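You operate a simulated robot arm through the tools that you are given. There is no shell and no other tool. Be economical: measure what you need, move in short steps, check, and stop when the job is done.

You are at the controls of a simulated two-armed robot. One attempt, no reset.

Task
Charge only the air line's side marked L to about 3 bar.
Fine: shut the valve marked R first; after pumping shut the valve marked L, bleed the beam to 0 bar, shut the bleed lever and park the hose in its holder. Side L keeps its pressure.

Only the result counts: the job must be done as asked and must still hold three seconds after the hand-in. Knocking over, shifting, dropping, spilling or breaking anything else fails it.

Robot
Two 7-joint arms with two-finger parallel grippers on one trunk, on a base that drives. Base frame: it is fixed to the floor where the robot stands at the start and does not move with it; the origin is under the middle of the robot, x ahead of it, y to its left, z up. Units: cm, degrees, N and s.
The left shoulder is at the start at [7, 16.3, 139.5], the right one opposite. With the tool pointing down near the work surface each hand reaches from about 10 to 84 cm from the robot's upright axis, wherever it stands, measured 20 degrees to its own side. Places, roughly: beam bleed lever [50, 0, 140]; beam gauge [50, 10, 140]; left beam valve [50, 30, 140]; right beam valve [50, -10, 140]; trolley hose holder [-20, -70, 90]. Payload 3.43 kg a hand.
The TCP of each hand is the grasp point between the finger pads, 3.4 cm short of the fingertips. In the tool frame z runs along the fingers and y along their closing line. Largest opening 12.8 cm; finger width 2.4, thickness 1.2; the body of the gripper, 4.8 by 13 cm, starts 9.6 cm behind the TCP.
Orientation is that of the tool frame in the base frame, as [roll, pitch, yaw] about the fixed x, y, z axes, in that order (R = Rz(yaw) Ry(pitch) Rx(roll)). With the fingers straight down and closing along the base's y, the tool's x points along the base's -x, its y along +y and its z along -z.

Tools
- The arms move only by the tool move_arm. It takes "left_plan", "right_plan" or both (then of equal length, played together; a hand with none holds still); each is a list of rows, each a list of 6 numbers: the shift along the base's x, y, z in units of 50 mm (1.0 is 50 mm), then the turn, a rotation vector about the base's x, y, z in units of 5 degrees (1.0 is 5 degrees). In form: [[tx, ty, tz, wx, wy, wz], ...]. A call has 1 to 8 rows; each row shifts and turns the commanded pose from where the row before left it. "left_gripper" and "right_gripper" are, for a hand that has rows, the opening, from 0 (shut) to 1 (fully open), set as the call begins (left out, the last holds). A call with a number of a shift or a turn outside -1 to 1 is refused whole. A row lasts 0.2 s, in which the tool goes at most 5 cm and 8.6 degrees; a call with a longer step from one row to the next is refused whole, and so is a gripper value outside its range. Where a pose cannot be reached the arm comes as near as it can. A force on the tool above 90 N (or 10 N above the force at the start of the call, whichever is more), or a blocked arm, ends the call early, and 0.2 s more pass. Each finger travels about 15.3 cm/s and halts on what it meets, pressing with about 39 N; the grip force reading is that of the motor and also rises with nothing between the fingers. The clock runs only during rows and for 0.2 s after the last one: add rows that do not move to give the fingers time. The reply holds the time, the measured pose of the TCP, the force on the tool along the base axes, the opening and the grip force, in the units named above and with some noise, with the torque about the TCP (base axes, N m) and any sound that the robot's microphone picked up, and new pictures: "pictures" is both (left out), scene, wrist or none (wrist: the cameras of the hands that moved).
- Cameras (640 x 400 px; columns grow to the right, rows downward): "scene" is now at [12.39, -1.69, 164.32]; the picture's right is [-0.35, -0.94, 0.00], its down [-0.32, 0.12, -0.94] and it looks along [0.88, -0.33, -0.34] (base axes); focal length 214 px, centre (320, 200). "left" rides on the left gripper at [7.6, 1.1, -16] in its tool frame; the picture's right is [-0.15, 0.99, 0.00], its down [-0.88, -0.13, -0.46] and it looks along [-0.45, -0.07, 0.89] (tool axes); focal length 234 px, centre (320, 200). "right" rides on the right gripper at [7.6, -1.1, -16] in its tool frame; the picture's right is [0.15, 0.99, 0.00], its down [-0.88, 0.13, -0.46] and it looks along [-0.45, 0.07, 0.89] (tool axes); focal length 234 px, centre (320, 200). There is no depth. A picture from a camera that has moved, and an enlarged one, comes with that camera's place and axes in the base frame and with its lens. The place of the scene camera against the robot may be out by one fixed shift of up to 2.5 cm in any direction.
- slide_trunk(by): slides the trunk up (or, below 0, down) by that many cm; the arms and the scene camera ride with it, the base frame stays. It gives what a move gives, with no picture.
- base_move(legs): drives the robot by 1 to 6 legs, each [ahead, left, turn to the left] in cm, cm and degrees, along the robot's own axes; the way and the turn of a leg run together, so that a leg with both is an arc; at most 150 cm and 180 degrees a leg. The arms and the cameras ride along, it lands a little off, and it stops where it bumps. It gives what a move gives, and a new picture of the scene camera.
- head_to(pan, tilt): turns the head with the scene camera to pan (to the left, within 86 degrees either way) and tilt (down, from -29 to 69), counted from straight ahead of the robot. It gives what a move gives, and a new picture of the scene camera.
- enlarge(camera, box): a new picture of the part [left, top, right, bottom] of that camera's present view, enlarged. The clock stands still meanwhile.
- sign_off(): hands the job in; it is judged then, once.

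Go step by step. Nothing tells you exact positions but the pictures and the camera data: compare them with the known pose of the tool, close in by small moves and look again before you grip or let go. The budget is 120 turns and 260 pictures, counting those below and the enlarged ones. Unless the task says otherwise, let go and move clear before handing in, and close with one line.

The tools are called after "Call:" by a JSON object that holds its "method" and its "body". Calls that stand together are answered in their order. move_arm: Moves the arms, as the interface text tells. Its arguments: {"type":"object","properties":{"left_plan":{"type":"array"},"left_gripper":{"type":"number"},"right_plan":{"type":"array"},"right_gripper":{"type":"number"},"pictures":{"type":"string","enum":["both","scene","wrist","none"]}},"required":[]} The other tools are called the same way: slide_trunk (by) slides the trunk up or down; base_move (legs) drives the base; head_to (pan, tilt) turns the head that bears the scene camera; enlarge (camera, box) takes an enlarged picture of a part of a camera's view; sign_off () hands the job in.

At the start:

```text
clock: 0.0
left_eef_pos: [43.94, -2.78, 166.24]
left_ee_rot: [-180.0, 0.0, -179.9]
left_wrist_force: [0.4, 0.3, 0.0]
left_wrist_torque: [-0.01, 0.01, 0.01]
left_width: 12.81
left_grip_force: 0.0
right_eef_pos: [49.37, -52.6, 158.51]
right_ee_rot: [180.0, 0.0, 179.9]
right_wrist_force: [-0.5, 0.2, 0.4]
right_wrist_torque: [0.0, 0.02, -0.01]
right_width: 12.78
right_grip_force: 0.1
trunk travel left (down, up): [-87.5, 6.5]
robot x, y, heading: [-0.13, -0.39, -0.0]
head pan, tilt: [-20.4, 19.7]
```

scene: 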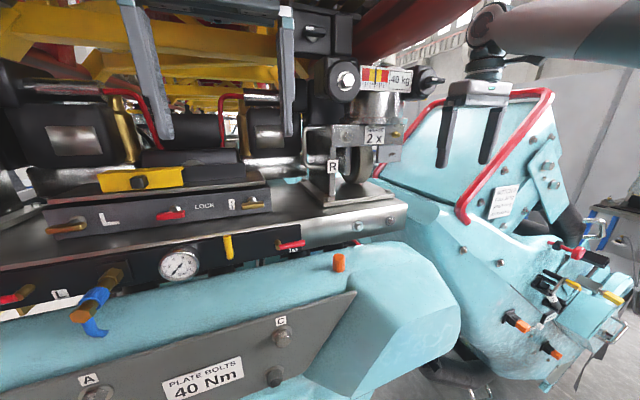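
right: 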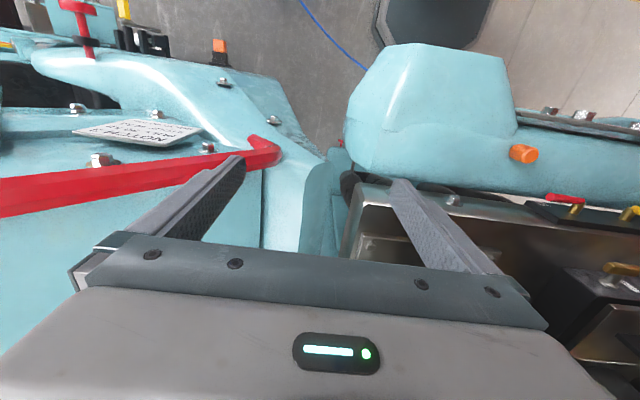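
left: 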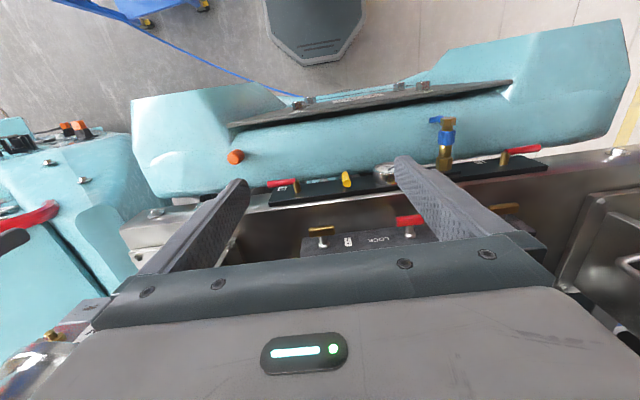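

I see a beam with a gauge, a yellow bleed lever, red valves marked L and R, and a brass/blue coupling. I'll look closer at these and around for the hose and compressor.

Call:
{"method": "head_to", "body": {"pan": 10, "tilt": 35}}

Call:
{"method": "enlarge", "body": {"camera": "scene", "box": [160, 150, 480, 350]}}

Call:
{"method": "head_to", "body": {"pan": -80, "tilt": 35}}

Call:
{"method": "head_to", "body": {"pan": 75, "tilt": 35}}

```text
clock: 0.9
left_eef_pos: [43.97, -2.88, 166.4]
left_ee_rot: [-179.9, 0.0, -179.7]
left_wrist_force: [-0.2, 0.8, -0.7]
left_wrist_torque: [-0.03, 0.0, 0.01]
left_width: 12.81
left_grip_force: 0.1
right_eef_pos: [49.29, -52.59, 158.27]
right_ee_rot: [180.0, 0.0, 180.0]
right_wrist_force: [-0.4, 0.1, -0.1]
right_wrist_torque: [-0.01, -0.01, 0.01]
right_width: 12.81
right_grip_force: 0.1
trunk travel left (down, up): [-87.5, 6.5]
robot x, y, heading: [-0.17, 0.3, -0.3]
head pan, tilt: [10.0, 35.0]
camera scene: at [12.33, 3.08, 161.89], right [0.17, -0.98, 0.0], down [-0.56, -0.1, -0.82], along [0.81, 0.14, -0.57], focal length 214 px, centre (320, 200)
```

scene: 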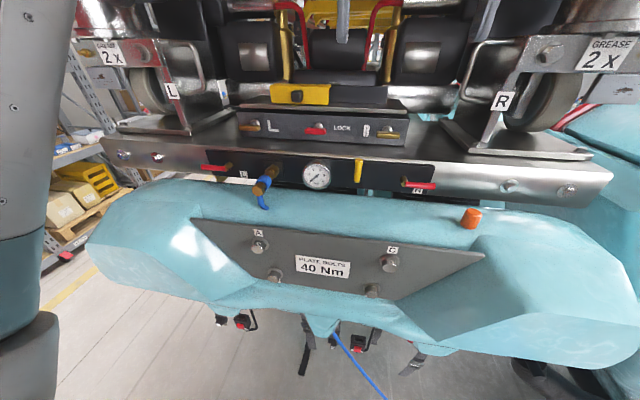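

```text
2.00 times, centred on (320, 250) of scene
camera zoom: at [12.33, 3.08, 161.89], right [0.17, -0.98, 0.0], down [-0.56, -0.1, -0.82], along [0.81, 0.14, -0.57], focal length 429 px, centre (320, 100)
```

zoom: 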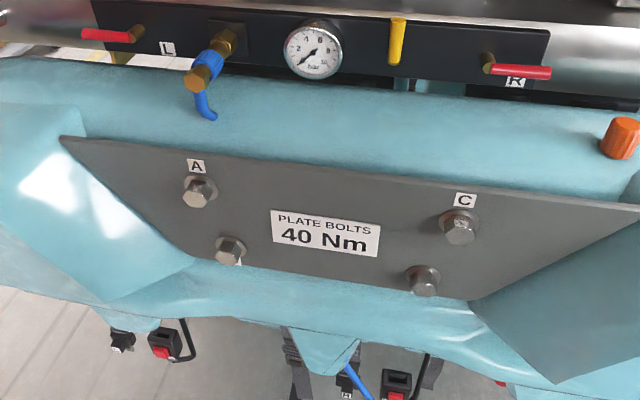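

```text
clock: 2.6
left_eef_pos: [44.01, -2.75, 166.3]
left_ee_rot: [-179.9, 0.1, -179.9]
left_wrist_force: [0.6, 0.0, 1.1]
left_wrist_torque: [-0.05, -0.02, 0.02]
left_width: 12.82
left_grip_force: 0.1
right_eef_pos: [49.39, -52.55, 158.37]
right_ee_rot: [-180.0, -0.1, -180.0]
right_wrist_force: [0.6, 1.0, 0.8]
right_wrist_torque: [0.02, -0.02, -0.01]
right_width: 12.8
right_grip_force: 0.1
trunk travel left (down, up): [-87.5, 6.5]
robot x, y, heading: [-0.4, 0.21, -0.1]
head pan, tilt: [-80.0, 35.0]
camera scene: at [5.2, -7.11, 161.89], right [-0.98, -0.17, 0.0], down [-0.1, 0.56, -0.82], along [0.14, -0.81, -0.57], focal length 214 px, centre (320, 200)
```

scene: 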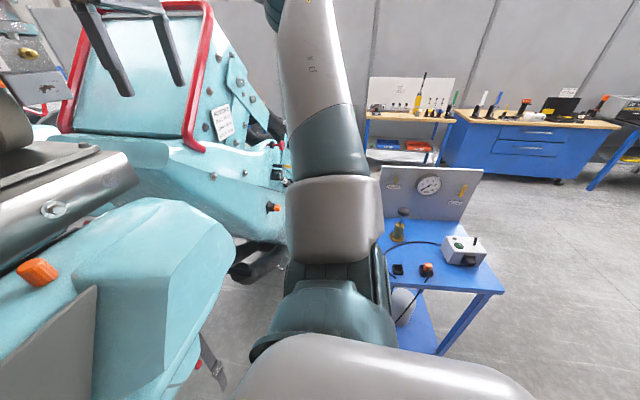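

```text
clock: 5.0
left_eef_pos: [44.15, -2.72, 166.37]
left_ee_rot: [-179.9, -0.1, -179.9]
left_wrist_force: [0.2, 0.2, 1.0]
left_wrist_torque: [-0.01, -0.03, -0.01]
left_width: 12.8
left_grip_force: 0.0
right_eef_pos: [49.4, -52.65, 158.43]
right_ee_rot: [-180.0, 0.0, -179.9]
right_wrist_force: [-0.4, -0.5, 0.3]
right_wrist_torque: [-0.03, 0.01, -0.02]
right_width: 12.79
right_grip_force: 0.1
trunk travel left (down, up): [-87.5, 6.5]
robot x, y, heading: [0.47, -0.08, -0.1]
head pan, tilt: [75.0, 35.0]
camera scene: at [5.94, 10.07, 161.89], right [0.97, -0.26, 0.0], down [-0.15, -0.55, -0.82], along [0.21, 0.79, -0.57], focal length 214 px, centre (320, 200)
```

scene: 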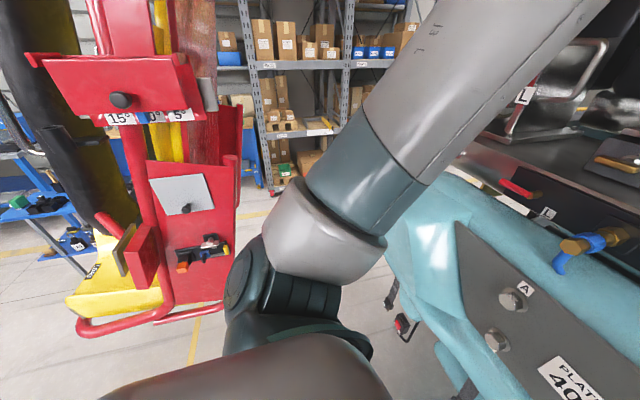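

The trolley with a gauge and a control box is to the right. I'll look at it closely.

Call:
{"method": "head_to", "body": {"pan": -86, "tilt": 40}}

Call:
{"method": "enlarge", "body": {"camera": "scene", "box": [320, 120, 500, 320]}}

Call:
{"method": "enlarge", "body": {"camera": "left", "box": [220, 80, 580, 280]}}

```text
clock: 7.5
left_eef_pos: [44.03, -2.77, 166.36]
left_ee_rot: [-180.0, 0.0, 180.0]
left_wrist_force: [-0.6, -0.1, 0.0]
left_wrist_torque: [0.0, 0.03, 0.01]
left_width: 12.81
left_grip_force: 0.0
right_eef_pos: [49.33, -52.66, 158.52]
right_ee_rot: [-180.0, 0.1, 180.0]
right_wrist_force: [-0.5, 0.1, 0.5]
right_wrist_torque: [-0.03, 0.0, 0.03]
right_width: 12.79
right_grip_force: 0.1
trunk travel left (down, up): [-87.5, 6.5]
robot x, y, heading: [0.2, 0.04, -0.0]
head pan, tilt: [-85.9, 40.0]
camera scene: at [4.27, -6.92, 161.13], right [-1.0, -0.07, 0.0], down [-0.05, 0.64, -0.77], along [0.05, -0.76, -0.64], focal length 214 px, centre (320, 200)
```

scene: 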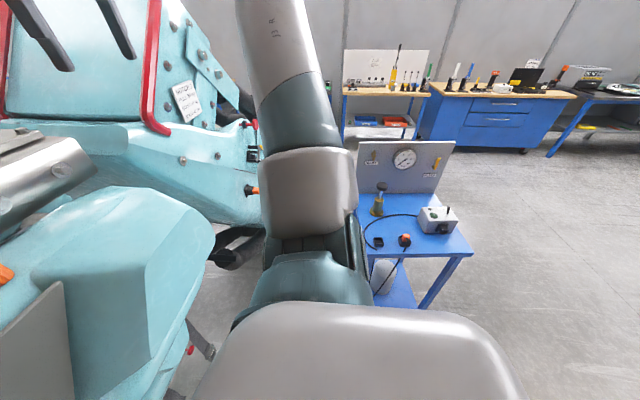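

```text
2.00 times, centred on (410, 220) of scene
camera zoom: at [4.27, -6.92, 161.13], right [-1.0, -0.07, 0.0], down [-0.05, 0.64, -0.77], along [0.05, -0.76, -0.64], focal length 429 px, centre (140, 160)
```

zoom: 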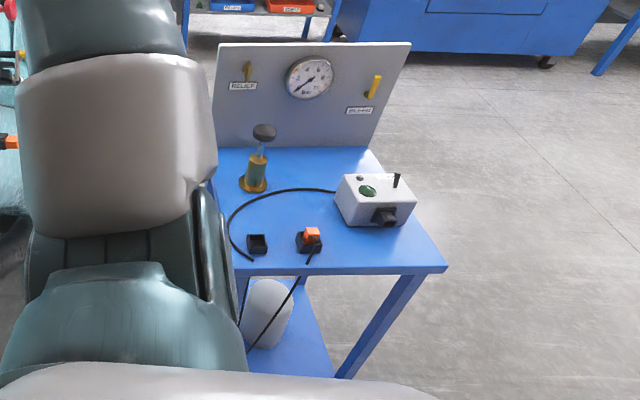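

```text
1.78 times, centred on (400, 180) of left
camera zoom: at [36.48, -1.64, 182.27], right [0.15, 0.99, 0.0], down [0.88, -0.13, 0.46], along [0.45, -0.07, -0.89], focal length 416 px, centre (178, 236)
```

zoom: 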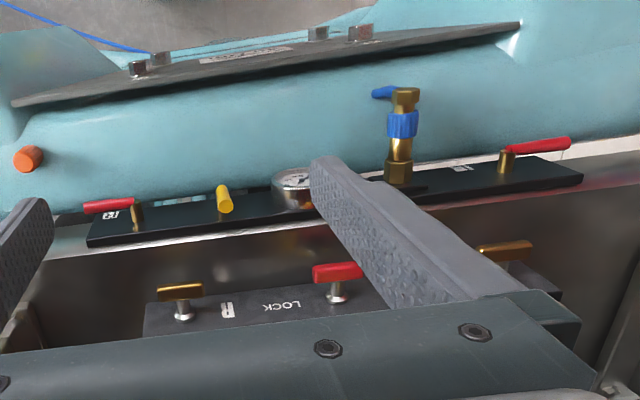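

Call:
{"method": "enlarge", "body": {"camera": "scene", "box": [355, 135, 475, 195]}}

Call:
{"method": "enlarge", "body": {"camera": "scene", "box": [360, 175, 480, 255]}}

Call:
{"method": "enlarge", "body": {"camera": "scene", "box": [180, 110, 280, 210]}}

```text
5.33 times, centred on (415, 165) of scene
camera zoom: at [4.27, -6.92, 161.13], right [-1.0, -0.07, 0.0], down [-0.05, 0.64, -0.77], along [0.05, -0.76, -0.64], focal length 1144 px, centre (-187, 387)
```

zoom: 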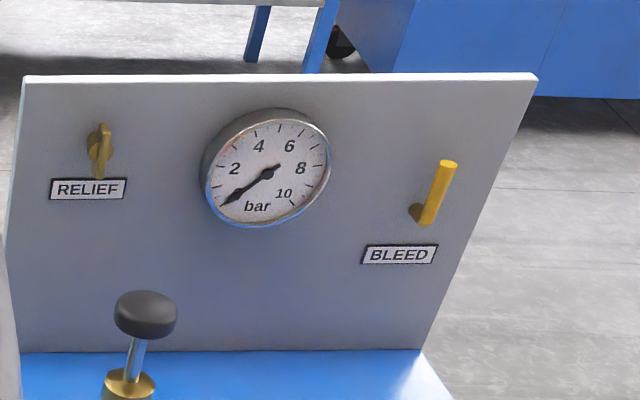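

```text
5.00 times, centred on (420, 215) of scene
camera zoom: at [4.27, -6.92, 161.13], right [-1.0, -0.07, 0.0], down [-0.05, 0.64, -0.77], along [0.05, -0.76, -0.64], focal length 1072 px, centre (-180, 125)
```

zoom: 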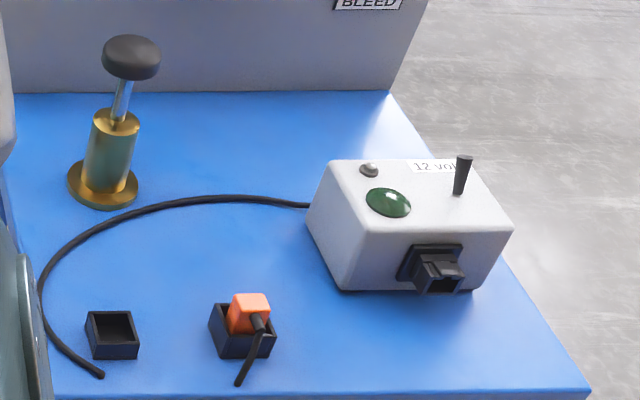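

```text
4.00 times, centred on (230, 160) of scene
camera zoom: at [4.27, -6.92, 161.13], right [-1.0, -0.07, 0.0], down [-0.05, 0.64, -0.77], along [0.05, -0.76, -0.64], focal length 858 px, centre (680, 360)
```

zoom: 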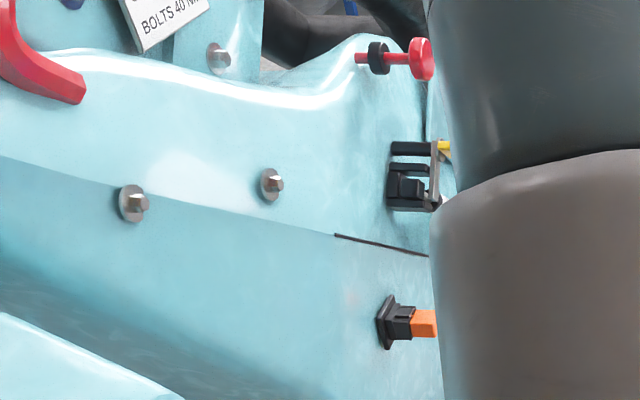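

Call:
{"method": "head_to", "body": {"pan": -45, "tilt": 66}}

Call:
{"method": "head_to", "body": {"pan": 5, "tilt": 60}}

Call:
{"method": "head_to", "body": {"pan": 10, "tilt": 30}}

Call:
{"method": "enlarge", "body": {"camera": "scene", "box": [190, 180, 450, 290]}}

```text
clock: 8.6
left_eef_pos: [44.08, -2.83, 166.28]
left_ee_rot: [-179.9, 0.0, -179.9]
left_wrist_force: [1.1, -0.6, 0.1]
left_wrist_torque: [-0.01, -0.01, -0.02]
left_width: 12.79
left_grip_force: 0.0
right_eef_pos: [49.47, -52.66, 158.43]
right_ee_rot: [180.0, 0.1, 180.0]
right_wrist_force: [0.5, 0.4, -0.1]
right_wrist_torque: [0.02, -0.04, 0.04]
right_width: 12.79
right_grip_force: 0.1
trunk travel left (down, up): [-87.5, 6.5]
robot x, y, heading: [0.16, -0.01, -0.1]
head pan, tilt: [-45.0, 66.0]
camera scene: at [7.86, -2.65, 157.8], right [-0.71, -0.71, 0.0], down [-0.65, 0.65, -0.41], along [0.29, -0.29, -0.91], focal length 214 px, centre (320, 200)
```

scene: 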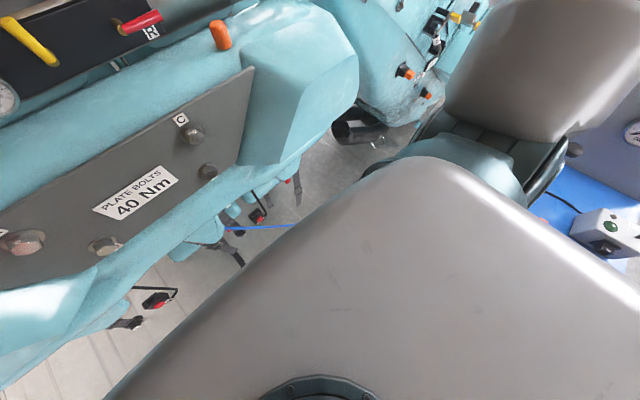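

```text
clock: 9.7
left_eef_pos: [44.0, -2.64, 166.3]
left_ee_rot: [-179.9, 0.0, -180.0]
left_wrist_force: [0.2, 0.0, 0.4]
left_wrist_torque: [0.01, -0.01, -0.01]
left_width: 12.81
left_grip_force: 0.1
right_eef_pos: [49.4, -52.57, 158.32]
right_ee_rot: [179.9, 0.0, -180.0]
right_wrist_force: [0.0, 0.2, 0.6]
right_wrist_torque: [0.02, 0.0, 0.02]
right_width: 12.81
right_grip_force: 0.0
trunk travel left (down, up): [-87.5, 6.5]
robot x, y, heading: [-0.01, -0.08, -0.3]
head pan, tilt: [5.0, 60.0]
camera scene: at [10.3, 2.14, 158.46], right [0.09, -1.0, 0.0], down [-0.86, -0.07, -0.5], along [0.5, 0.04, -0.87], focal length 214 px, centre (320, 200)
```

scene: 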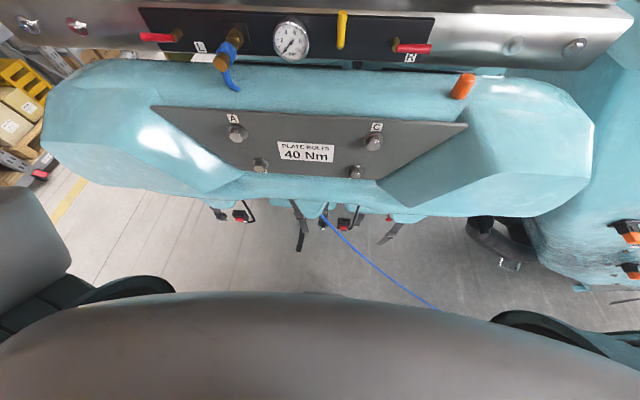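

```text
clock: 10.7
left_eef_pos: [44.11, -2.8, 166.26]
left_ee_rot: [-180.0, -0.1, -179.9]
left_wrist_force: [-0.2, 0.3, -0.1]
left_wrist_torque: [0.04, 0.02, 0.02]
left_width: 12.81
left_grip_force: 0.0
right_eef_pos: [49.42, -52.58, 158.34]
right_ee_rot: [180.0, 0.0, -180.0]
right_wrist_force: [-0.3, -0.4, -0.1]
right_wrist_torque: [-0.02, 0.02, 0.02]
right_width: 12.82
right_grip_force: 0.0
trunk travel left (down, up): [-87.5, 6.5]
robot x, y, heading: [0.15, -0.14, -0.1]
head pan, tilt: [10.0, 30.0]
camera scene: at [12.57, 3.13, 162.66], right [0.17, -0.98, 0.0], down [-0.49, -0.09, -0.87], along [0.85, 0.15, -0.5], focal length 214 px, centre (320, 200)
```

scene: 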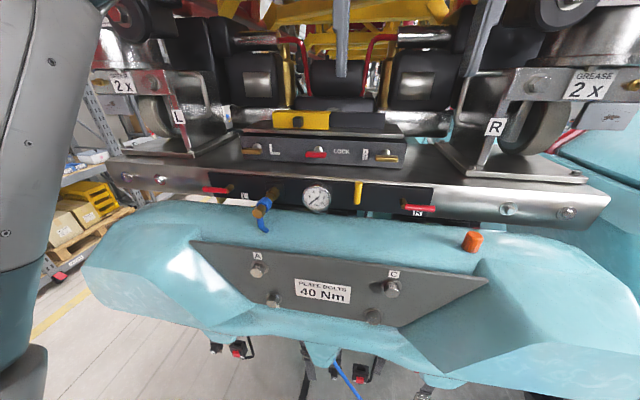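

```text
2.46 times, centred on (320, 235) of scene
camera zoom: at [12.57, 3.13, 162.66], right [0.17, -0.98, 0.0], down [-0.49, -0.09, -0.87], along [0.85, 0.15, -0.5], focal length 528 px, centre (320, 114)
```

zoom: 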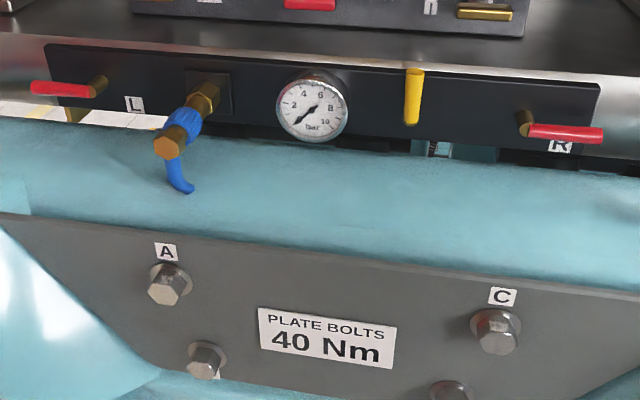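

Call:
{"method": "enlarge", "body": {"camera": "scene", "box": [340, 170, 450, 230]}}

Call:
{"method": "enlarge", "body": {"camera": "scene", "box": [190, 175, 300, 245]}}

```text
5.82 times, centred on (395, 200) of scene
camera zoom: at [12.57, 3.13, 162.66], right [0.17, -0.98, 0.0], down [-0.49, -0.09, -0.87], along [0.85, 0.15, -0.5], focal length 1248 px, centre (-116, 200)
```

zoom: 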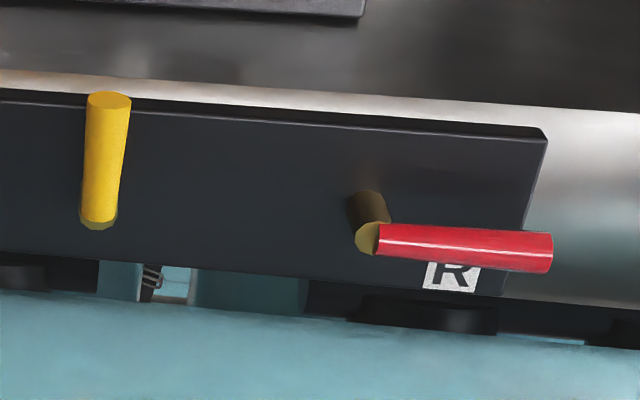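

```text
5.71 times, centred on (245, 210) of scene
camera zoom: at [12.57, 3.13, 162.66], right [0.17, -0.98, 0.0], down [-0.49, -0.09, -0.87], along [0.85, 0.15, -0.5], focal length 1226 px, centre (749, 143)
```

zoom: 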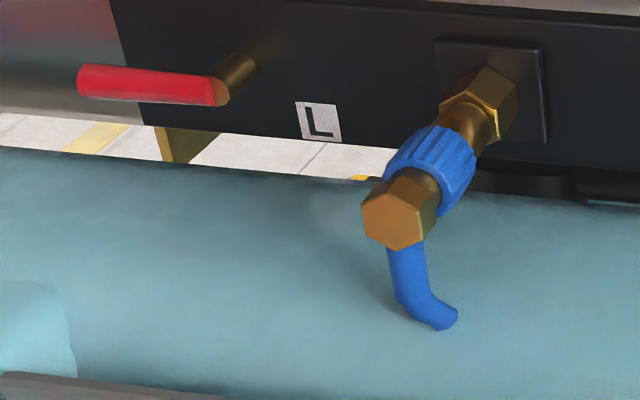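

The hose head is already on the beam's coupling, the gauge reads 0, and the R and L levers lie along the beam (presumably open). I back the base 20 cm to get room for a forward-pointing finger, then check.

Call:
{"method": "base_move", "body": {"legs": [[-20, 0, 0]]}}

Call:
{"method": "head_to", "body": {"pan": -86, "tilt": 45}}

```text
clock: 12.3
left_eef_pos: [24.24, -2.61, 166.03]
left_ee_rot: [-179.9, -0.1, -179.7]
left_wrist_force: [1.4, -0.3, 0.2]
left_wrist_torque: [0.0, 0.02, 0.01]
left_width: 12.81
left_grip_force: 0.0
right_eef_pos: [29.7, -52.48, 158.24]
right_ee_rot: [180.0, -0.4, -179.9]
right_wrist_force: [-0.1, 0.6, 0.4]
right_wrist_torque: [0.01, 0.06, 0.01]
right_width: 12.77
right_grip_force: 0.1
trunk travel left (down, up): [-87.5, 6.5]
robot x, y, heading: [-20.1, 0.13, 0.2]
head pan, tilt: [10.0, 30.0]
camera scene: at [-7.24, 3.13, 162.6], right [0.18, -0.98, 0.0], down [-0.5, -0.09, -0.86], along [0.85, 0.15, -0.5], focal length 214 px, centre (320, 200)
```

scene: 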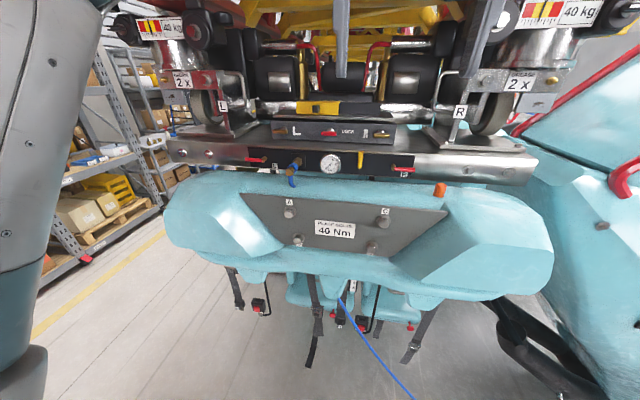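

```text
clock: 14.0
left_eef_pos: [23.76, -2.53, 166.35]
left_ee_rot: [-179.8, 0.0, -179.7]
left_wrist_force: [0.3, 0.9, -0.1]
left_wrist_torque: [0.01, 0.01, 0.0]
left_width: 12.79
left_grip_force: 0.1
right_eef_pos: [29.17, -52.55, 158.38]
right_ee_rot: [-180.0, -0.2, -179.9]
right_wrist_force: [-1.0, 0.9, -1.1]
right_wrist_torque: [-0.02, -0.03, 0.01]
right_width: 12.81
right_grip_force: 0.0
trunk travel left (down, up): [-87.5, 6.5]
robot x, y, heading: [-20.27, 0.23, 0.2]
head pan, tilt: [-85.9, 45.0]
camera scene: at [-16.17, -6.56, 160.41], right [-1.0, -0.07, 0.0], down [-0.05, 0.71, -0.71], along [0.05, -0.71, -0.71], focal length 214 px, centre (320, 200)
```

scene: 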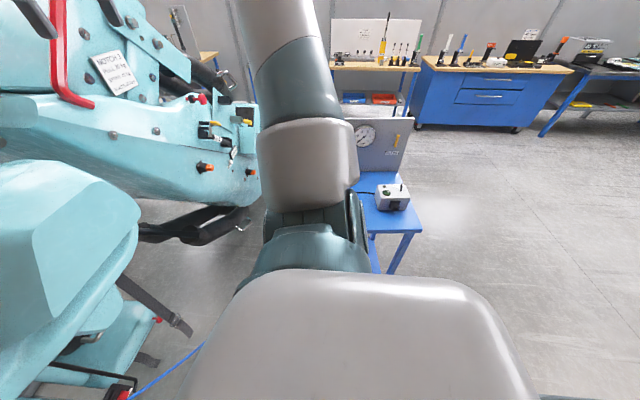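

Nothing was bumped. Now I tilt the left hand forward (closed fingers as a peg) toward the R lever.

Call:
{"method": "head_to", "body": {"pan": 0, "tilt": 30}}

Call:
{"method": "move_arm", "body": {"left_plan": [[0.2, -0.1, -0.1, 0, -1, 0], [0.2, -0.1, -0.1, 0, -1, 0], [0.2, -0.1, -0.1, 0, -1, 0], [0.2, -0.1, -0.1, 0, -1, 0], [0.2, -0.1, -0.1, 0, -1, 0], [0.2, -0.1, -0.1, 0, -1, 0], [0.2, -0.1, -0.1, 0, -1, 0], [0.2, -0.1, -0.1, 0, -1, 0]], "left_gripper": 0, "pictures": "none"}}

Call:
{"method": "move_arm", "body": {"left_plan": [[0.2, -0.1, -0.3, 0, -1, 0], [0.2, -0.1, -0.3, 0, -1, 0], [0.2, -0.1, -0.3, 0, -1, 0], [0.2, -0.1, -0.3, 0, -1, 0]], "pictures": "both"}}

```text
clock: 15.6
left_eef_pos: [23.75, -2.7, 166.3]
left_ee_rot: [-179.9, 0.0, -179.6]
left_wrist_force: [-0.5, 0.5, -0.5]
left_wrist_torque: [0.01, -0.01, 0.02]
left_width: 12.78
left_grip_force: 0.0
right_eef_pos: [29.27, -52.48, 158.39]
right_ee_rot: [-180.0, -0.1, -179.8]
right_wrist_force: [0.5, -0.4, -0.7]
right_wrist_torque: [-0.02, 0.01, 0.02]
right_width: 12.79
right_grip_force: 0.1
trunk travel left (down, up): [-87.5, 6.5]
robot x, y, heading: [-20.38, 0.17, 0.1]
head pan, tilt: [0.0, 30.0]
camera scene: at [-7.69, 1.56, 162.67], right [0.0, -1.0, 0.0], down [-0.5, 0.0, -0.87], along [0.87, 0.0, -0.5], focal length 214 px, centre (320, 200)
```

scene: 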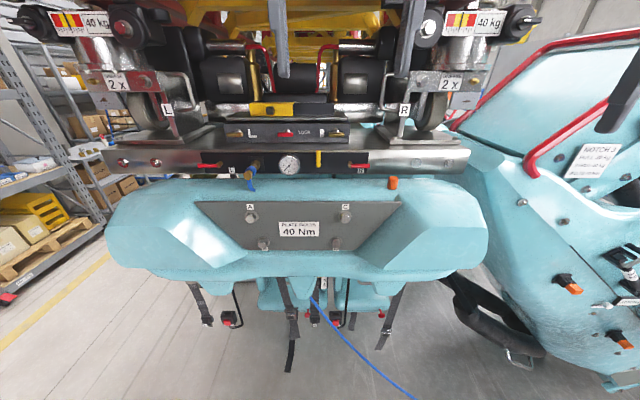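

```text
clock: 17.4
left_eef_pos: [31.74, -6.63, 162.32]
left_ee_rot: [-179.7, 40.1, -179.6]
left_wrist_force: [0.0, 1.0, -0.2]
left_wrist_torque: [0.01, 0.04, 0.0]
left_width: 0.0
left_grip_force: 33.0
right_eef_pos: [29.15, -52.53, 158.39]
right_ee_rot: [-180.0, -0.1, -179.8]
right_wrist_force: [0.0, -0.4, -1.1]
right_wrist_torque: [-0.01, 0.01, -0.01]
right_width: 12.8
right_grip_force: 0.1
trunk travel left (down, up): [-87.5, 6.5]
robot x, y, heading: [-20.32, 0.03, 0.1]
head pan, tilt: [0.0, 30.0]
```

```text
clock: 18.4
left_eef_pos: [35.79, -8.72, 156.09]
left_ee_rot: [-179.5, 60.2, -179.4]
left_wrist_force: [-0.8, -0.3, -0.2]
left_wrist_torque: [0.0, -0.02, 0.02]
left_width: 0.0
left_grip_force: 32.9
right_eef_pos: [29.21, -52.52, 158.43]
right_ee_rot: [-180.0, -0.1, -179.8]
right_wrist_force: [-1.0, -0.3, -0.9]
right_wrist_torque: [0.02, 0.02, 0.03]
right_width: 12.78
right_grip_force: 0.2
trunk travel left (down, up): [-87.5, 6.5]
robot x, y, heading: [-20.45, 0.3, 0.4]
head pan, tilt: [0.0, 30.0]
camera scene: at [-7.65, 1.53, 162.67], right [0.0, -1.0, 0.0], down [-0.5, 0.0, -0.87], along [0.87, 0.0, -0.5], focal length 214 px, centre (320, 200)
camera left: at [18.13, -7.6, 157.51], right [0.07, 0.99, 0.12], down [0.04, -0.13, 0.99], along [1.0, -0.07, -0.05], focal length 234 px, centre (320, 200)
```

scene: 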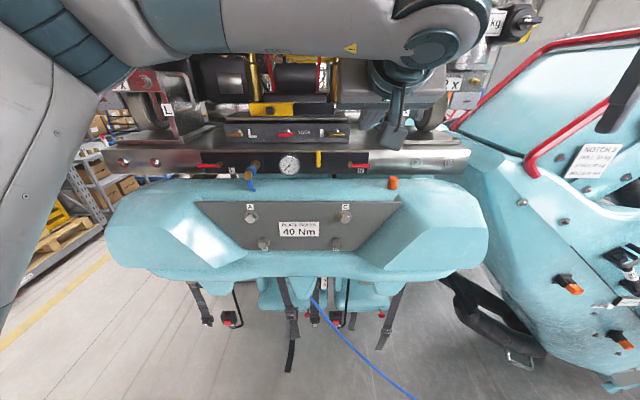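
left: 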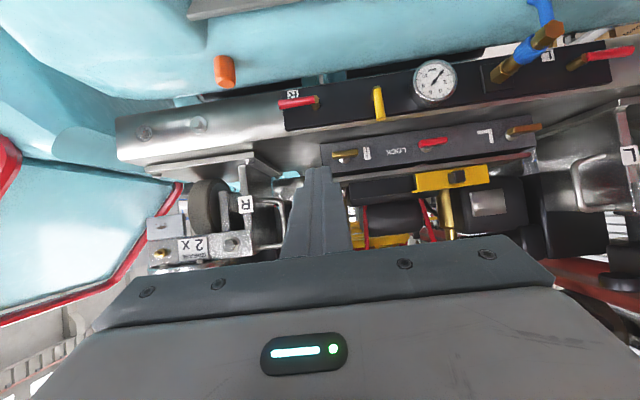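

Triangulating both wrist views puts the R lever's middle near [52.5, -11.4, 141.4], pivot y≈-9. I bring the peg in front of and just below it.

Call:
{"method": "move_arm", "body": {"left_plan": [[0.31, -0.18, -0.79, 0, 0, 0], [0.31, -0.18, -0.79, 0, 0, 0], [0.31, -0.18, -0.79, 0, 0, 0], [0.31, -0.18, -0.75, 0, 0, 0]]}}

```text
clock: 19.4
left_eef_pos: [42.07, -12.14, 140.6]
left_ee_rot: [-179.5, 60.0, -179.5]
left_wrist_force: [0.8, 0.6, -0.3]
left_wrist_torque: [0.01, 0.04, 0.0]
left_width: 0.0
left_grip_force: 33.3
right_eef_pos: [29.28, -52.61, 158.29]
right_ee_rot: [-179.9, -0.1, -179.8]
right_wrist_force: [-0.1, 0.1, 0.0]
right_wrist_torque: [0.01, 0.05, -0.04]
right_width: 12.83
right_grip_force: 0.1
trunk travel left (down, up): [-87.5, 6.5]
robot x, y, heading: [-20.21, 0.14, 0.2]
head pan, tilt: [0.0, 30.0]
camera scene: at [-7.56, 1.5, 162.66], right [0.0, -1.0, 0.0], down [-0.5, 0.0, -0.87], along [0.87, 0.0, -0.5], focal length 214 px, centre (320, 200)
camera left: at [24.42, -10.98, 142.08], right [0.07, 0.99, 0.12], down [0.05, -0.13, 0.99], along [1.0, -0.07, -0.05], focal length 234 px, centre (320, 200)
```

scene: 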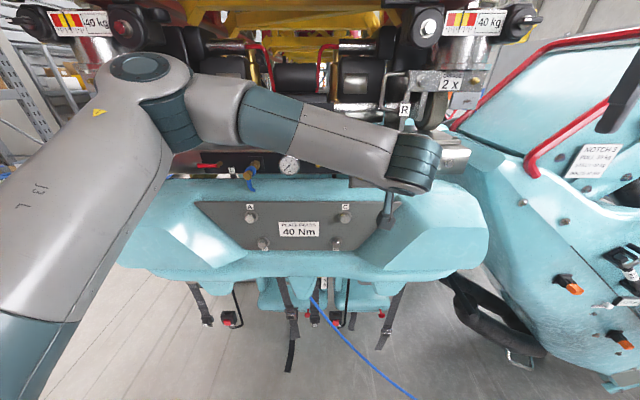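
left: 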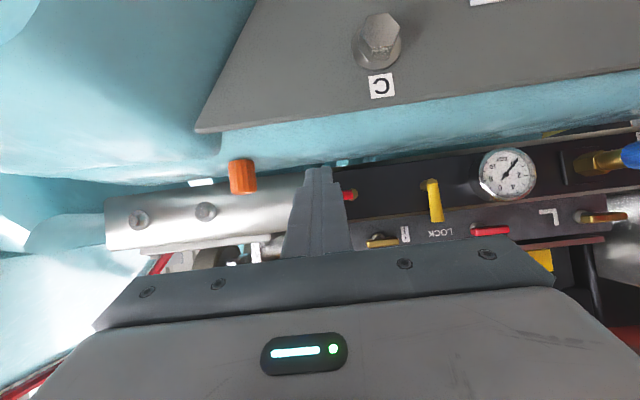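

Call:
{"method": "move_arm", "body": {"left_plan": [[0.4, 0, 0, 0, 0, 0], [0.4, 0, -0.05, 0, 0, 0], [0.4, 0, -0.05, 0, 0, 0], [0.4, 0, 0, 0, 0, 0]]}}

```text
clock: 20.4
left_eef_pos: [49.94, -12.06, 140.31]
left_ee_rot: [-179.6, 59.9, -179.6]
left_wrist_force: [-2.5, -1.1, -2.8]
left_wrist_torque: [0.04, -0.4, 0.05]
left_width: 0.0
left_grip_force: 33.4
right_eef_pos: [28.97, -52.46, 158.35]
right_ee_rot: [-180.0, 0.0, -179.8]
right_wrist_force: [-0.9, -0.3, 0.2]
right_wrist_torque: [-0.02, -0.04, 0.03]
right_width: 12.83
right_grip_force: 0.2
trunk travel left (down, up): [-87.5, 6.5]
robot x, y, heading: [-20.5, -0.03, 0.1]
head pan, tilt: [0.0, 30.0]
camera scene: at [-7.87, 1.57, 162.67], right [0.0, -1.0, 0.0], down [-0.5, 0.0, -0.87], along [0.87, 0.0, -0.5], focal length 214 px, centre (320, 200)
camera left: at [32.26, -10.97, 141.62], right [0.07, 0.99, 0.12], down [0.05, -0.13, 0.99], along [1.0, -0.07, -0.06], focal length 234 px, centre (320, 200)
```

scene: 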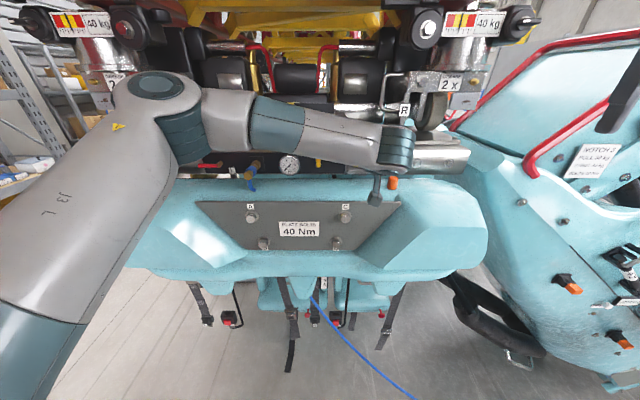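
left: 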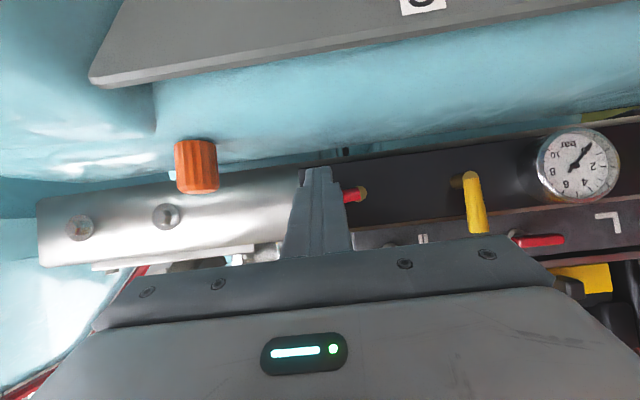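

Call:
{"method": "enlarge", "body": {"camera": "left", "box": [270, 140, 500, 260]}}

```text
2.78 times, centred on (385, 200) of left
camera zoom: at [32.26, -10.97, 141.62], right [0.07, 0.99, 0.12], down [0.05, -0.13, 0.99], along [1.0, -0.07, -0.06], focal length 652 px, centre (139, 200)
```

zoom: 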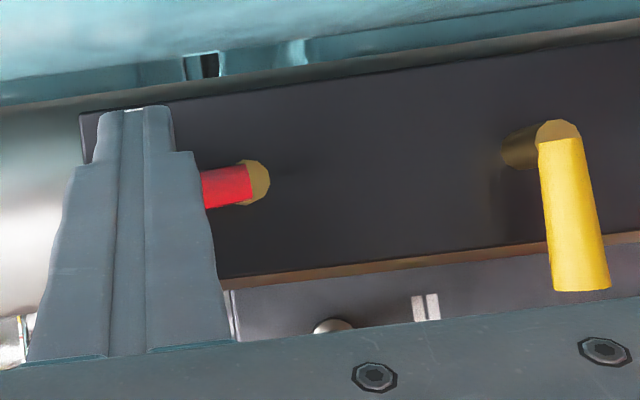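

The peg rests against the lever's underside. I push it up a little and check whether it turns.

Call:
{"method": "move_arm", "body": {"left_plan": [[0, -0.02, 0.14, 0, 0, 0], [0, -0.02, 0.14, 0, 0, 0], [0, -0.02, 0.14, 0, 0, 0], [0, -0.02, 0.14, 0, 0, 0]], "pictures": "wrist"}}

```text
clock: 21.4
left_eef_pos: [49.9, -12.71, 142.95]
left_ee_rot: [-179.4, 60.0, -179.5]
left_wrist_force: [-0.3, -0.6, -0.9]
left_wrist_torque: [-0.01, 0.01, -0.02]
left_width: 0.01
left_grip_force: 33.0
right_eef_pos: [29.1, -52.5, 158.41]
right_ee_rot: [-180.0, 0.0, -179.8]
right_wrist_force: [-0.1, 0.2, -0.8]
right_wrist_torque: [0.02, 0.03, -0.02]
right_width: 12.81
right_grip_force: 0.1
trunk travel left (down, up): [-87.5, 6.5]
robot x, y, heading: [-20.04, 0.21, 0.0]
head pan, tilt: [0.0, 30.0]
camera left: at [32.38, -11.59, 144.37], right [0.07, 0.99, 0.12], down [0.04, -0.13, 0.99], along [1.0, -0.07, -0.05], focal length 234 px, centre (320, 200)
```

left: 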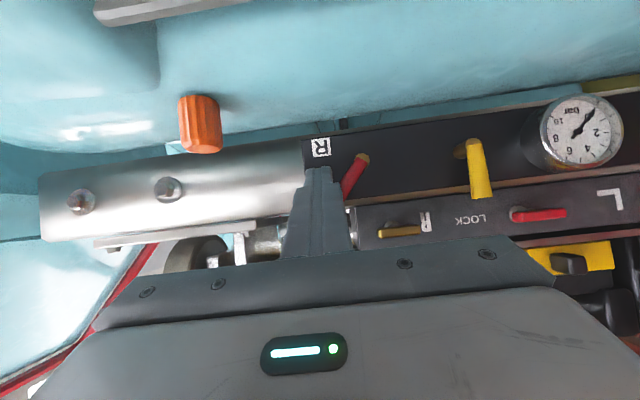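

The lever turns up freely. I continue to vertical.

Call:
{"method": "move_arm", "body": {"left_plan": [[0, 0.06, 0.12, 0, 0, 0], [0, 0.1, 0.12, 0, 0, 0], [0, 0.12, 0.08, 0, 0, 0], [0, 0.12, 0, 0, 0, 0], [0, 0.08, 0, 0, 0, 0]], "pictures": "wrist"}}

```text
clock: 22.6
left_eef_pos: [49.78, -10.54, 144.72]
left_ee_rot: [-179.5, 60.1, -179.7]
left_wrist_force: [0.7, -7.8, 5.7]
left_wrist_torque: [-0.01, -0.16, -0.2]
left_width: 0.01
left_grip_force: 32.8
right_eef_pos: [29.03, -52.67, 158.34]
right_ee_rot: [179.9, 0.0, -179.8]
right_wrist_force: [-0.1, 0.6, -0.8]
right_wrist_torque: [0.0, -0.01, 0.0]
right_width: 12.81
right_grip_force: 0.1
trunk travel left (down, up): [-87.5, 6.5]
robot x, y, heading: [-20.33, 0.15, 0.1]
head pan, tilt: [0.0, 30.0]
camera left: at [32.21, -9.39, 146.06], right [0.07, 0.99, 0.12], down [0.04, -0.13, 0.99], along [1.0, -0.07, -0.05], focal length 234 px, centre (320, 200)
```

left: 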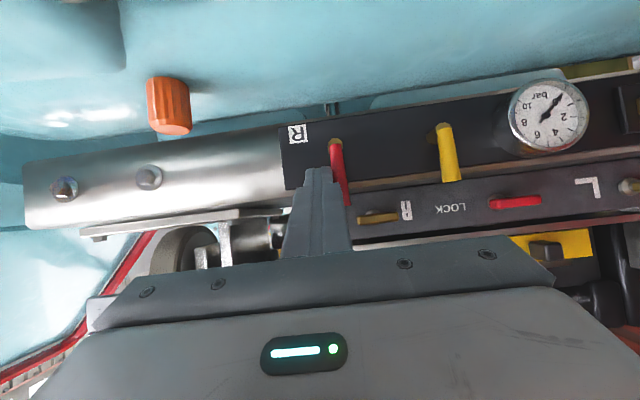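

Call:
{"method": "move_arm", "body": {"left_plan": [[0, 0.08, 0, 0, 0, 0], [0, 0.05, 0, 0, 0, 0]], "pictures": "none"}}

Call:
{"method": "move_arm", "body": {"left_plan": [[0, -0.25, 0, 0, 0, 0], [-0.5, -0.2, 0, 0, 0, 0], [-0.8, 0, 0, 0, 0, 0], [-0.8, 0, 0.2, 0, 0, 0]], "pictures": "wrist"}}

Call:
{"method": "enlarge", "body": {"camera": "left", "box": [260, 60, 640, 240]}}

```text
clock: 23.2
left_eef_pos: [49.86, -10.37, 144.63]
left_ee_rot: [-179.8, 60.3, 179.9]
left_wrist_force: [3.2, -22.9, 12.7]
left_wrist_torque: [-0.08, -0.47, -0.77]
left_width: 0.01
left_grip_force: 33.0
right_eef_pos: [29.03, -53.21, 158.26]
right_ee_rot: [179.7, -0.1, -179.9]
right_wrist_force: [-0.2, -0.3, 0.4]
right_wrist_torque: [0.0, 0.01, 0.0]
right_width: 12.8
right_grip_force: 0.0
trunk travel left (down, up): [-87.5, 6.5]
robot x, y, heading: [-20.38, -0.41, 0.4]
head pan, tilt: [0.0, 30.0]
```

```text
clock: 24.2
left_eef_pos: [39.14, -11.59, 145.42]
left_ee_rot: [-179.5, 60.1, -179.4]
left_wrist_force: [0.2, 0.0, 0.4]
left_wrist_torque: [-0.02, -0.03, -0.01]
left_width: 0.03
left_grip_force: 33.0
right_eef_pos: [29.01, -52.42, 158.56]
right_ee_rot: [179.9, 0.0, -179.8]
right_wrist_force: [0.3, -0.4, 0.0]
right_wrist_torque: [0.0, -0.05, -0.01]
right_width: 12.8
right_grip_force: 0.0
trunk travel left (down, up): [-87.5, 6.5]
robot x, y, heading: [-20.61, -0.01, 0.5]
head pan, tilt: [0.0, 30.0]
camera left: at [21.54, -10.58, 146.83], right [0.07, 0.99, 0.12], down [0.04, -0.13, 0.99], along [1.0, -0.06, -0.05], focal length 234 px, centre (320, 200)
```

left: 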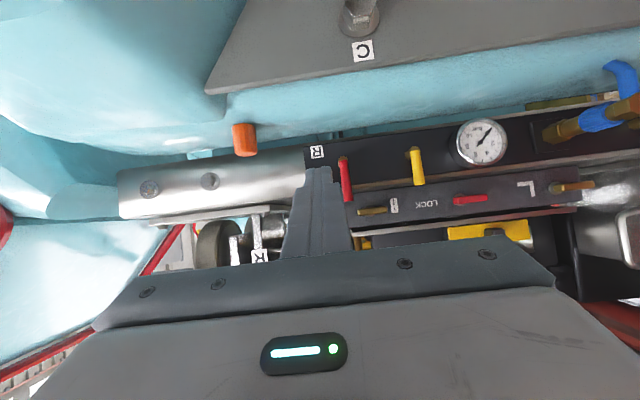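

```text
1.68 times, centred on (450, 150) of left
camera zoom: at [21.54, -10.58, 146.83], right [0.07, 0.99, 0.12], down [0.04, -0.13, 0.99], along [1.0, -0.06, -0.05], focal length 394 px, centre (101, 284)
```

zoom: 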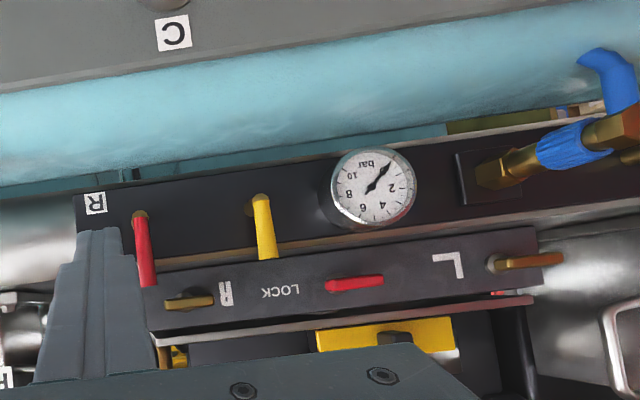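

R is shut (upright like the bleed lever, which is also shut). Next the pump on the trolley: I pull the left hand back and up, then turn the base to the right to face the trolley.

Call:
{"method": "move_arm", "body": {"left_plan": [[-0.6, 0.2, 0.4, 0, 0.5, 0], [-0.6, 0.3, 0.5, 0, 1, 0], [-0.4, 0.3, 0.5, 0, 1, 0], [-0.3, 0.4, 0.5, 0, 1, 0], [0, 0.4, 0.5, 0, 1, 0], [0, 0.4, 0.5, 0, 1, 0], [0, 0.4, 0.3, 0, 1, 0], [0, 0.4, 0, 0, 1, 0]], "pictures": "none"}}

Call:
{"method": "base_move", "body": {"legs": [[0, 0, -45]]}}

```text
clock: 26.0
left_eef_pos: [29.91, 2.39, 161.59]
left_ee_rot: [-179.8, 22.5, -179.8]
left_wrist_force: [0.3, -0.3, -0.4]
left_wrist_torque: [-0.02, -0.01, -0.02]
left_width: 0.0
left_grip_force: 33.3
right_eef_pos: [29.24, -52.37, 158.44]
right_ee_rot: [-179.9, -0.1, -179.8]
right_wrist_force: [0.2, 0.0, 0.2]
right_wrist_torque: [0.0, 0.0, -0.03]
right_width: 12.8
right_grip_force: 0.0
trunk travel left (down, up): [-87.5, 6.5]
robot x, y, heading: [-20.07, -0.01, 0.1]
head pan, tilt: [0.0, 30.0]
```

```text
clock: 28.5
left_eef_pos: [16.99, -33.86, 161.52]
left_ee_rot: [-179.8, 22.6, 135.5]
left_wrist_force: [-0.2, 0.1, -0.4]
left_wrist_torque: [0.02, 0.02, 0.0]
left_width: 0.0
left_grip_force: 33.1
right_eef_pos: [-21.91, -72.16, 158.45]
right_ee_rot: [-179.9, -0.1, 135.5]
right_wrist_force: [0.7, 0.4, -0.3]
right_wrist_torque: [0.01, 0.0, 0.01]
right_width: 12.8
right_grip_force: 0.1
trunk travel left (down, up): [-87.5, 6.5]
robot x, y, heading: [-20.95, -0.11, -44.3]
head pan, tilt: [0.0, 30.0]
camera scene: at [-11.65, -8.29, 162.66], right [-0.7, -0.71, 0.0], down [-0.36, 0.35, -0.87], along [0.62, -0.61, -0.5], focal length 214 px, centre (320, 200)
```

scene: 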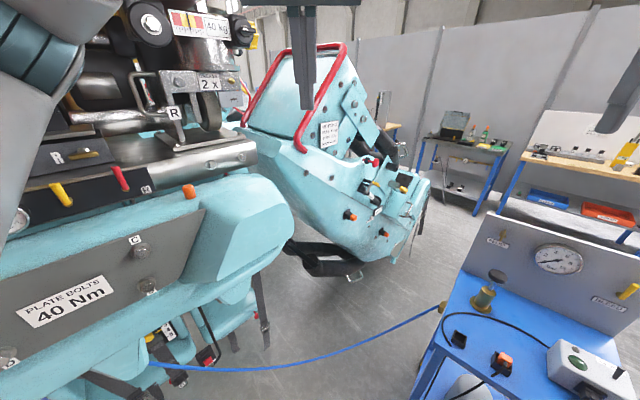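

The blue hose indeed runs from the trolley to the beam. I turn the rest of the way and look at the trolley.

Call:
{"method": "base_move", "body": {"legs": [[0, 0, -42]]}}

Call:
{"method": "head_to", "body": {"pan": 0, "tilt": 50}}

Call:
{"method": "enlarge", "body": {"camera": "scene", "box": [220, 80, 420, 280]}}

```text
clock: 30.8
left_eef_pos: [-15.72, -50.33, 161.51]
left_ee_rot: [-179.8, 22.4, 93.1]
left_wrist_force: [0.5, 0.6, 0.6]
left_wrist_torque: [-0.01, 0.02, 0.0]
left_width: 0.01
left_grip_force: 32.5
right_eef_pos: [-70.33, -52.12, 158.35]
right_ee_rot: [-180.0, -0.1, 93.0]
right_wrist_force: [-0.4, 0.0, -0.7]
right_wrist_torque: [0.0, 0.04, -0.01]
right_width: 12.81
right_grip_force: 0.1
trunk travel left (down, up): [-87.5, 6.5]
robot x, y, heading: [-20.56, 0.27, -87.0]
head pan, tilt: [0.0, 30.0]
camera scene: at [-20.95, -12.54, 162.67], right [-1.0, -0.05, 0.0], down [-0.03, 0.5, -0.87], along [0.04, -0.86, -0.5], focal length 214 px, centre (320, 200)
```

scene: 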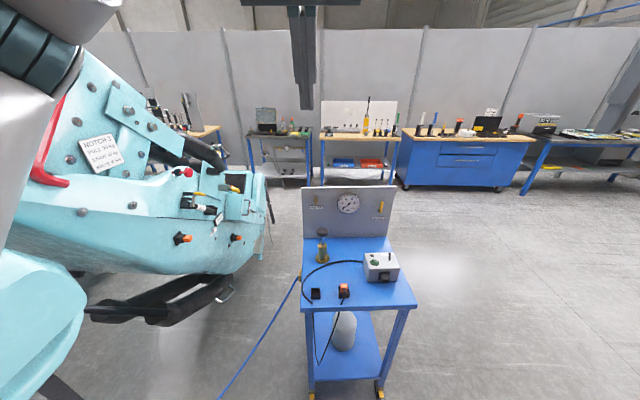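

```text
clock: 31.7
left_eef_pos: [-15.79, -50.14, 161.58]
left_ee_rot: [-179.8, 22.5, 93.0]
left_wrist_force: [-0.7, 0.8, -0.3]
left_wrist_torque: [0.0, -0.02, 0.01]
left_width: 0.0
left_grip_force: 33.2
right_eef_pos: [-70.44, -52.0, 158.44]
right_ee_rot: [180.0, -0.1, 93.0]
right_wrist_force: [0.5, 0.1, -0.7]
right_wrist_torque: [0.0, 0.02, -0.02]
right_width: 12.8
right_grip_force: 0.0
trunk travel left (down, up): [-87.5, 6.5]
robot x, y, heading: [-20.43, -0.15, -86.9]
head pan, tilt: [0.0, 50.0]
camera scene: at [-21.14, -11.16, 159.72], right [-1.0, -0.05, 0.0], down [-0.04, 0.76, -0.64], along [0.03, -0.64, -0.77], focal length 214 px, centre (320, 200)
```

scene: 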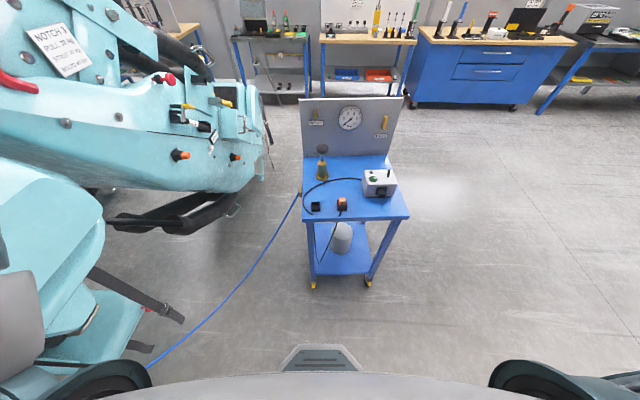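

```text
2.00 times, centred on (320, 180) of scene
camera zoom: at [-21.14, -11.16, 159.72], right [-1.0, -0.05, 0.0], down [-0.04, 0.76, -0.64], along [0.03, -0.64, -0.77], focal length 429 px, centre (320, 240)
```

zoom: 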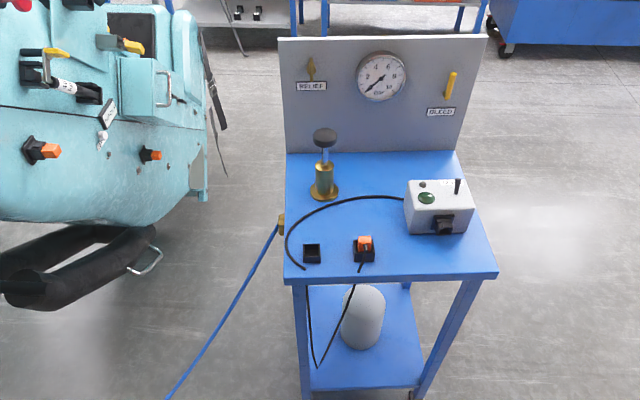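

The pump (brass, black knob) is at about [-18.5, -87, knob 104]; the empty black box near [-17, -68, 90] is the hose holder. I drive closer, shifted to the right so the left arm is in line with it.

Call:
{"method": "base_move", "body": {"legs": [[18, -15, -3]]}}

Call:
{"method": "enlarge", "body": {"camera": "left", "box": [0, 0, 640, 400]}}

```text
clock: 33.4
left_eef_pos: [-33.42, -68.61, 161.82]
left_ee_rot: [-179.6, 22.7, 89.8]
left_wrist_force: [0.3, 0.7, -0.5]
left_wrist_torque: [-0.02, 0.0, -0.01]
left_width: 0.0
left_grip_force: 33.1
right_eef_pos: [-87.96, -67.42, 158.72]
right_ee_rot: [-179.8, 0.0, 89.5]
right_wrist_force: [0.7, 0.0, 0.4]
right_wrist_torque: [-0.05, 0.05, 0.02]
right_width: 12.82
right_grip_force: 0.1
trunk travel left (down, up): [-87.5, 6.5]
robot x, y, heading: [-35.28, -18.75, -90.5]
head pan, tilt: [0.0, 50.0]
camera scene: at [-36.43, -29.49, 159.76], right [-1.0, 0.01, 0.0], down [0.0, 0.76, -0.64], along [-0.01, -0.64, -0.76], focal length 214 px, centre (320, 200)
```

scene: 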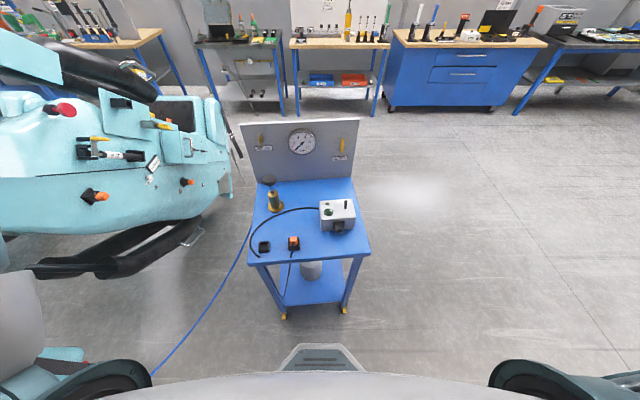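

```text
1.00 times, centred on (320, 200) of left
camera zoom: at [-32.02, -55.55, 173.57], right [0.99, -0.14, 0.05], down [-0.13, -0.64, 0.76], along [-0.08, -0.76, -0.65], focal length 234 px, centre (320, 200)
```

zoom: 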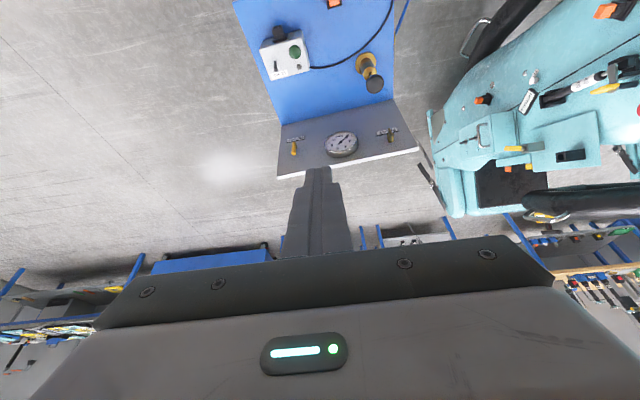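

Triangulated pump knob: about [-17, -89.5, 100]. I bring the closed left hand straight above it.

Call:
{"method": "move_arm", "body": {"left_plan": [[0.41, -0.52, -0.8, 0.5625, 0, 0], [0.41, -0.52, -0.8, 0.5625, 0, 0], [0.41, -0.52, -0.8, 0.5625, 0, 0], [0.41, -0.52, -0.8, 0.5625, 0, 0], [0.41, -0.52, -0.8, 0.5625, 0, 0], [0.41, -0.52, -0.8, 0.5625, 0, 0], [0.41, -0.52, -0.9, 0.5625, 0, 0], [0.41, -0.52, -0.9, 0.5625, 0, 0]]}}

```text
refused: row 1 steps farther than a row can; nothing moved
```

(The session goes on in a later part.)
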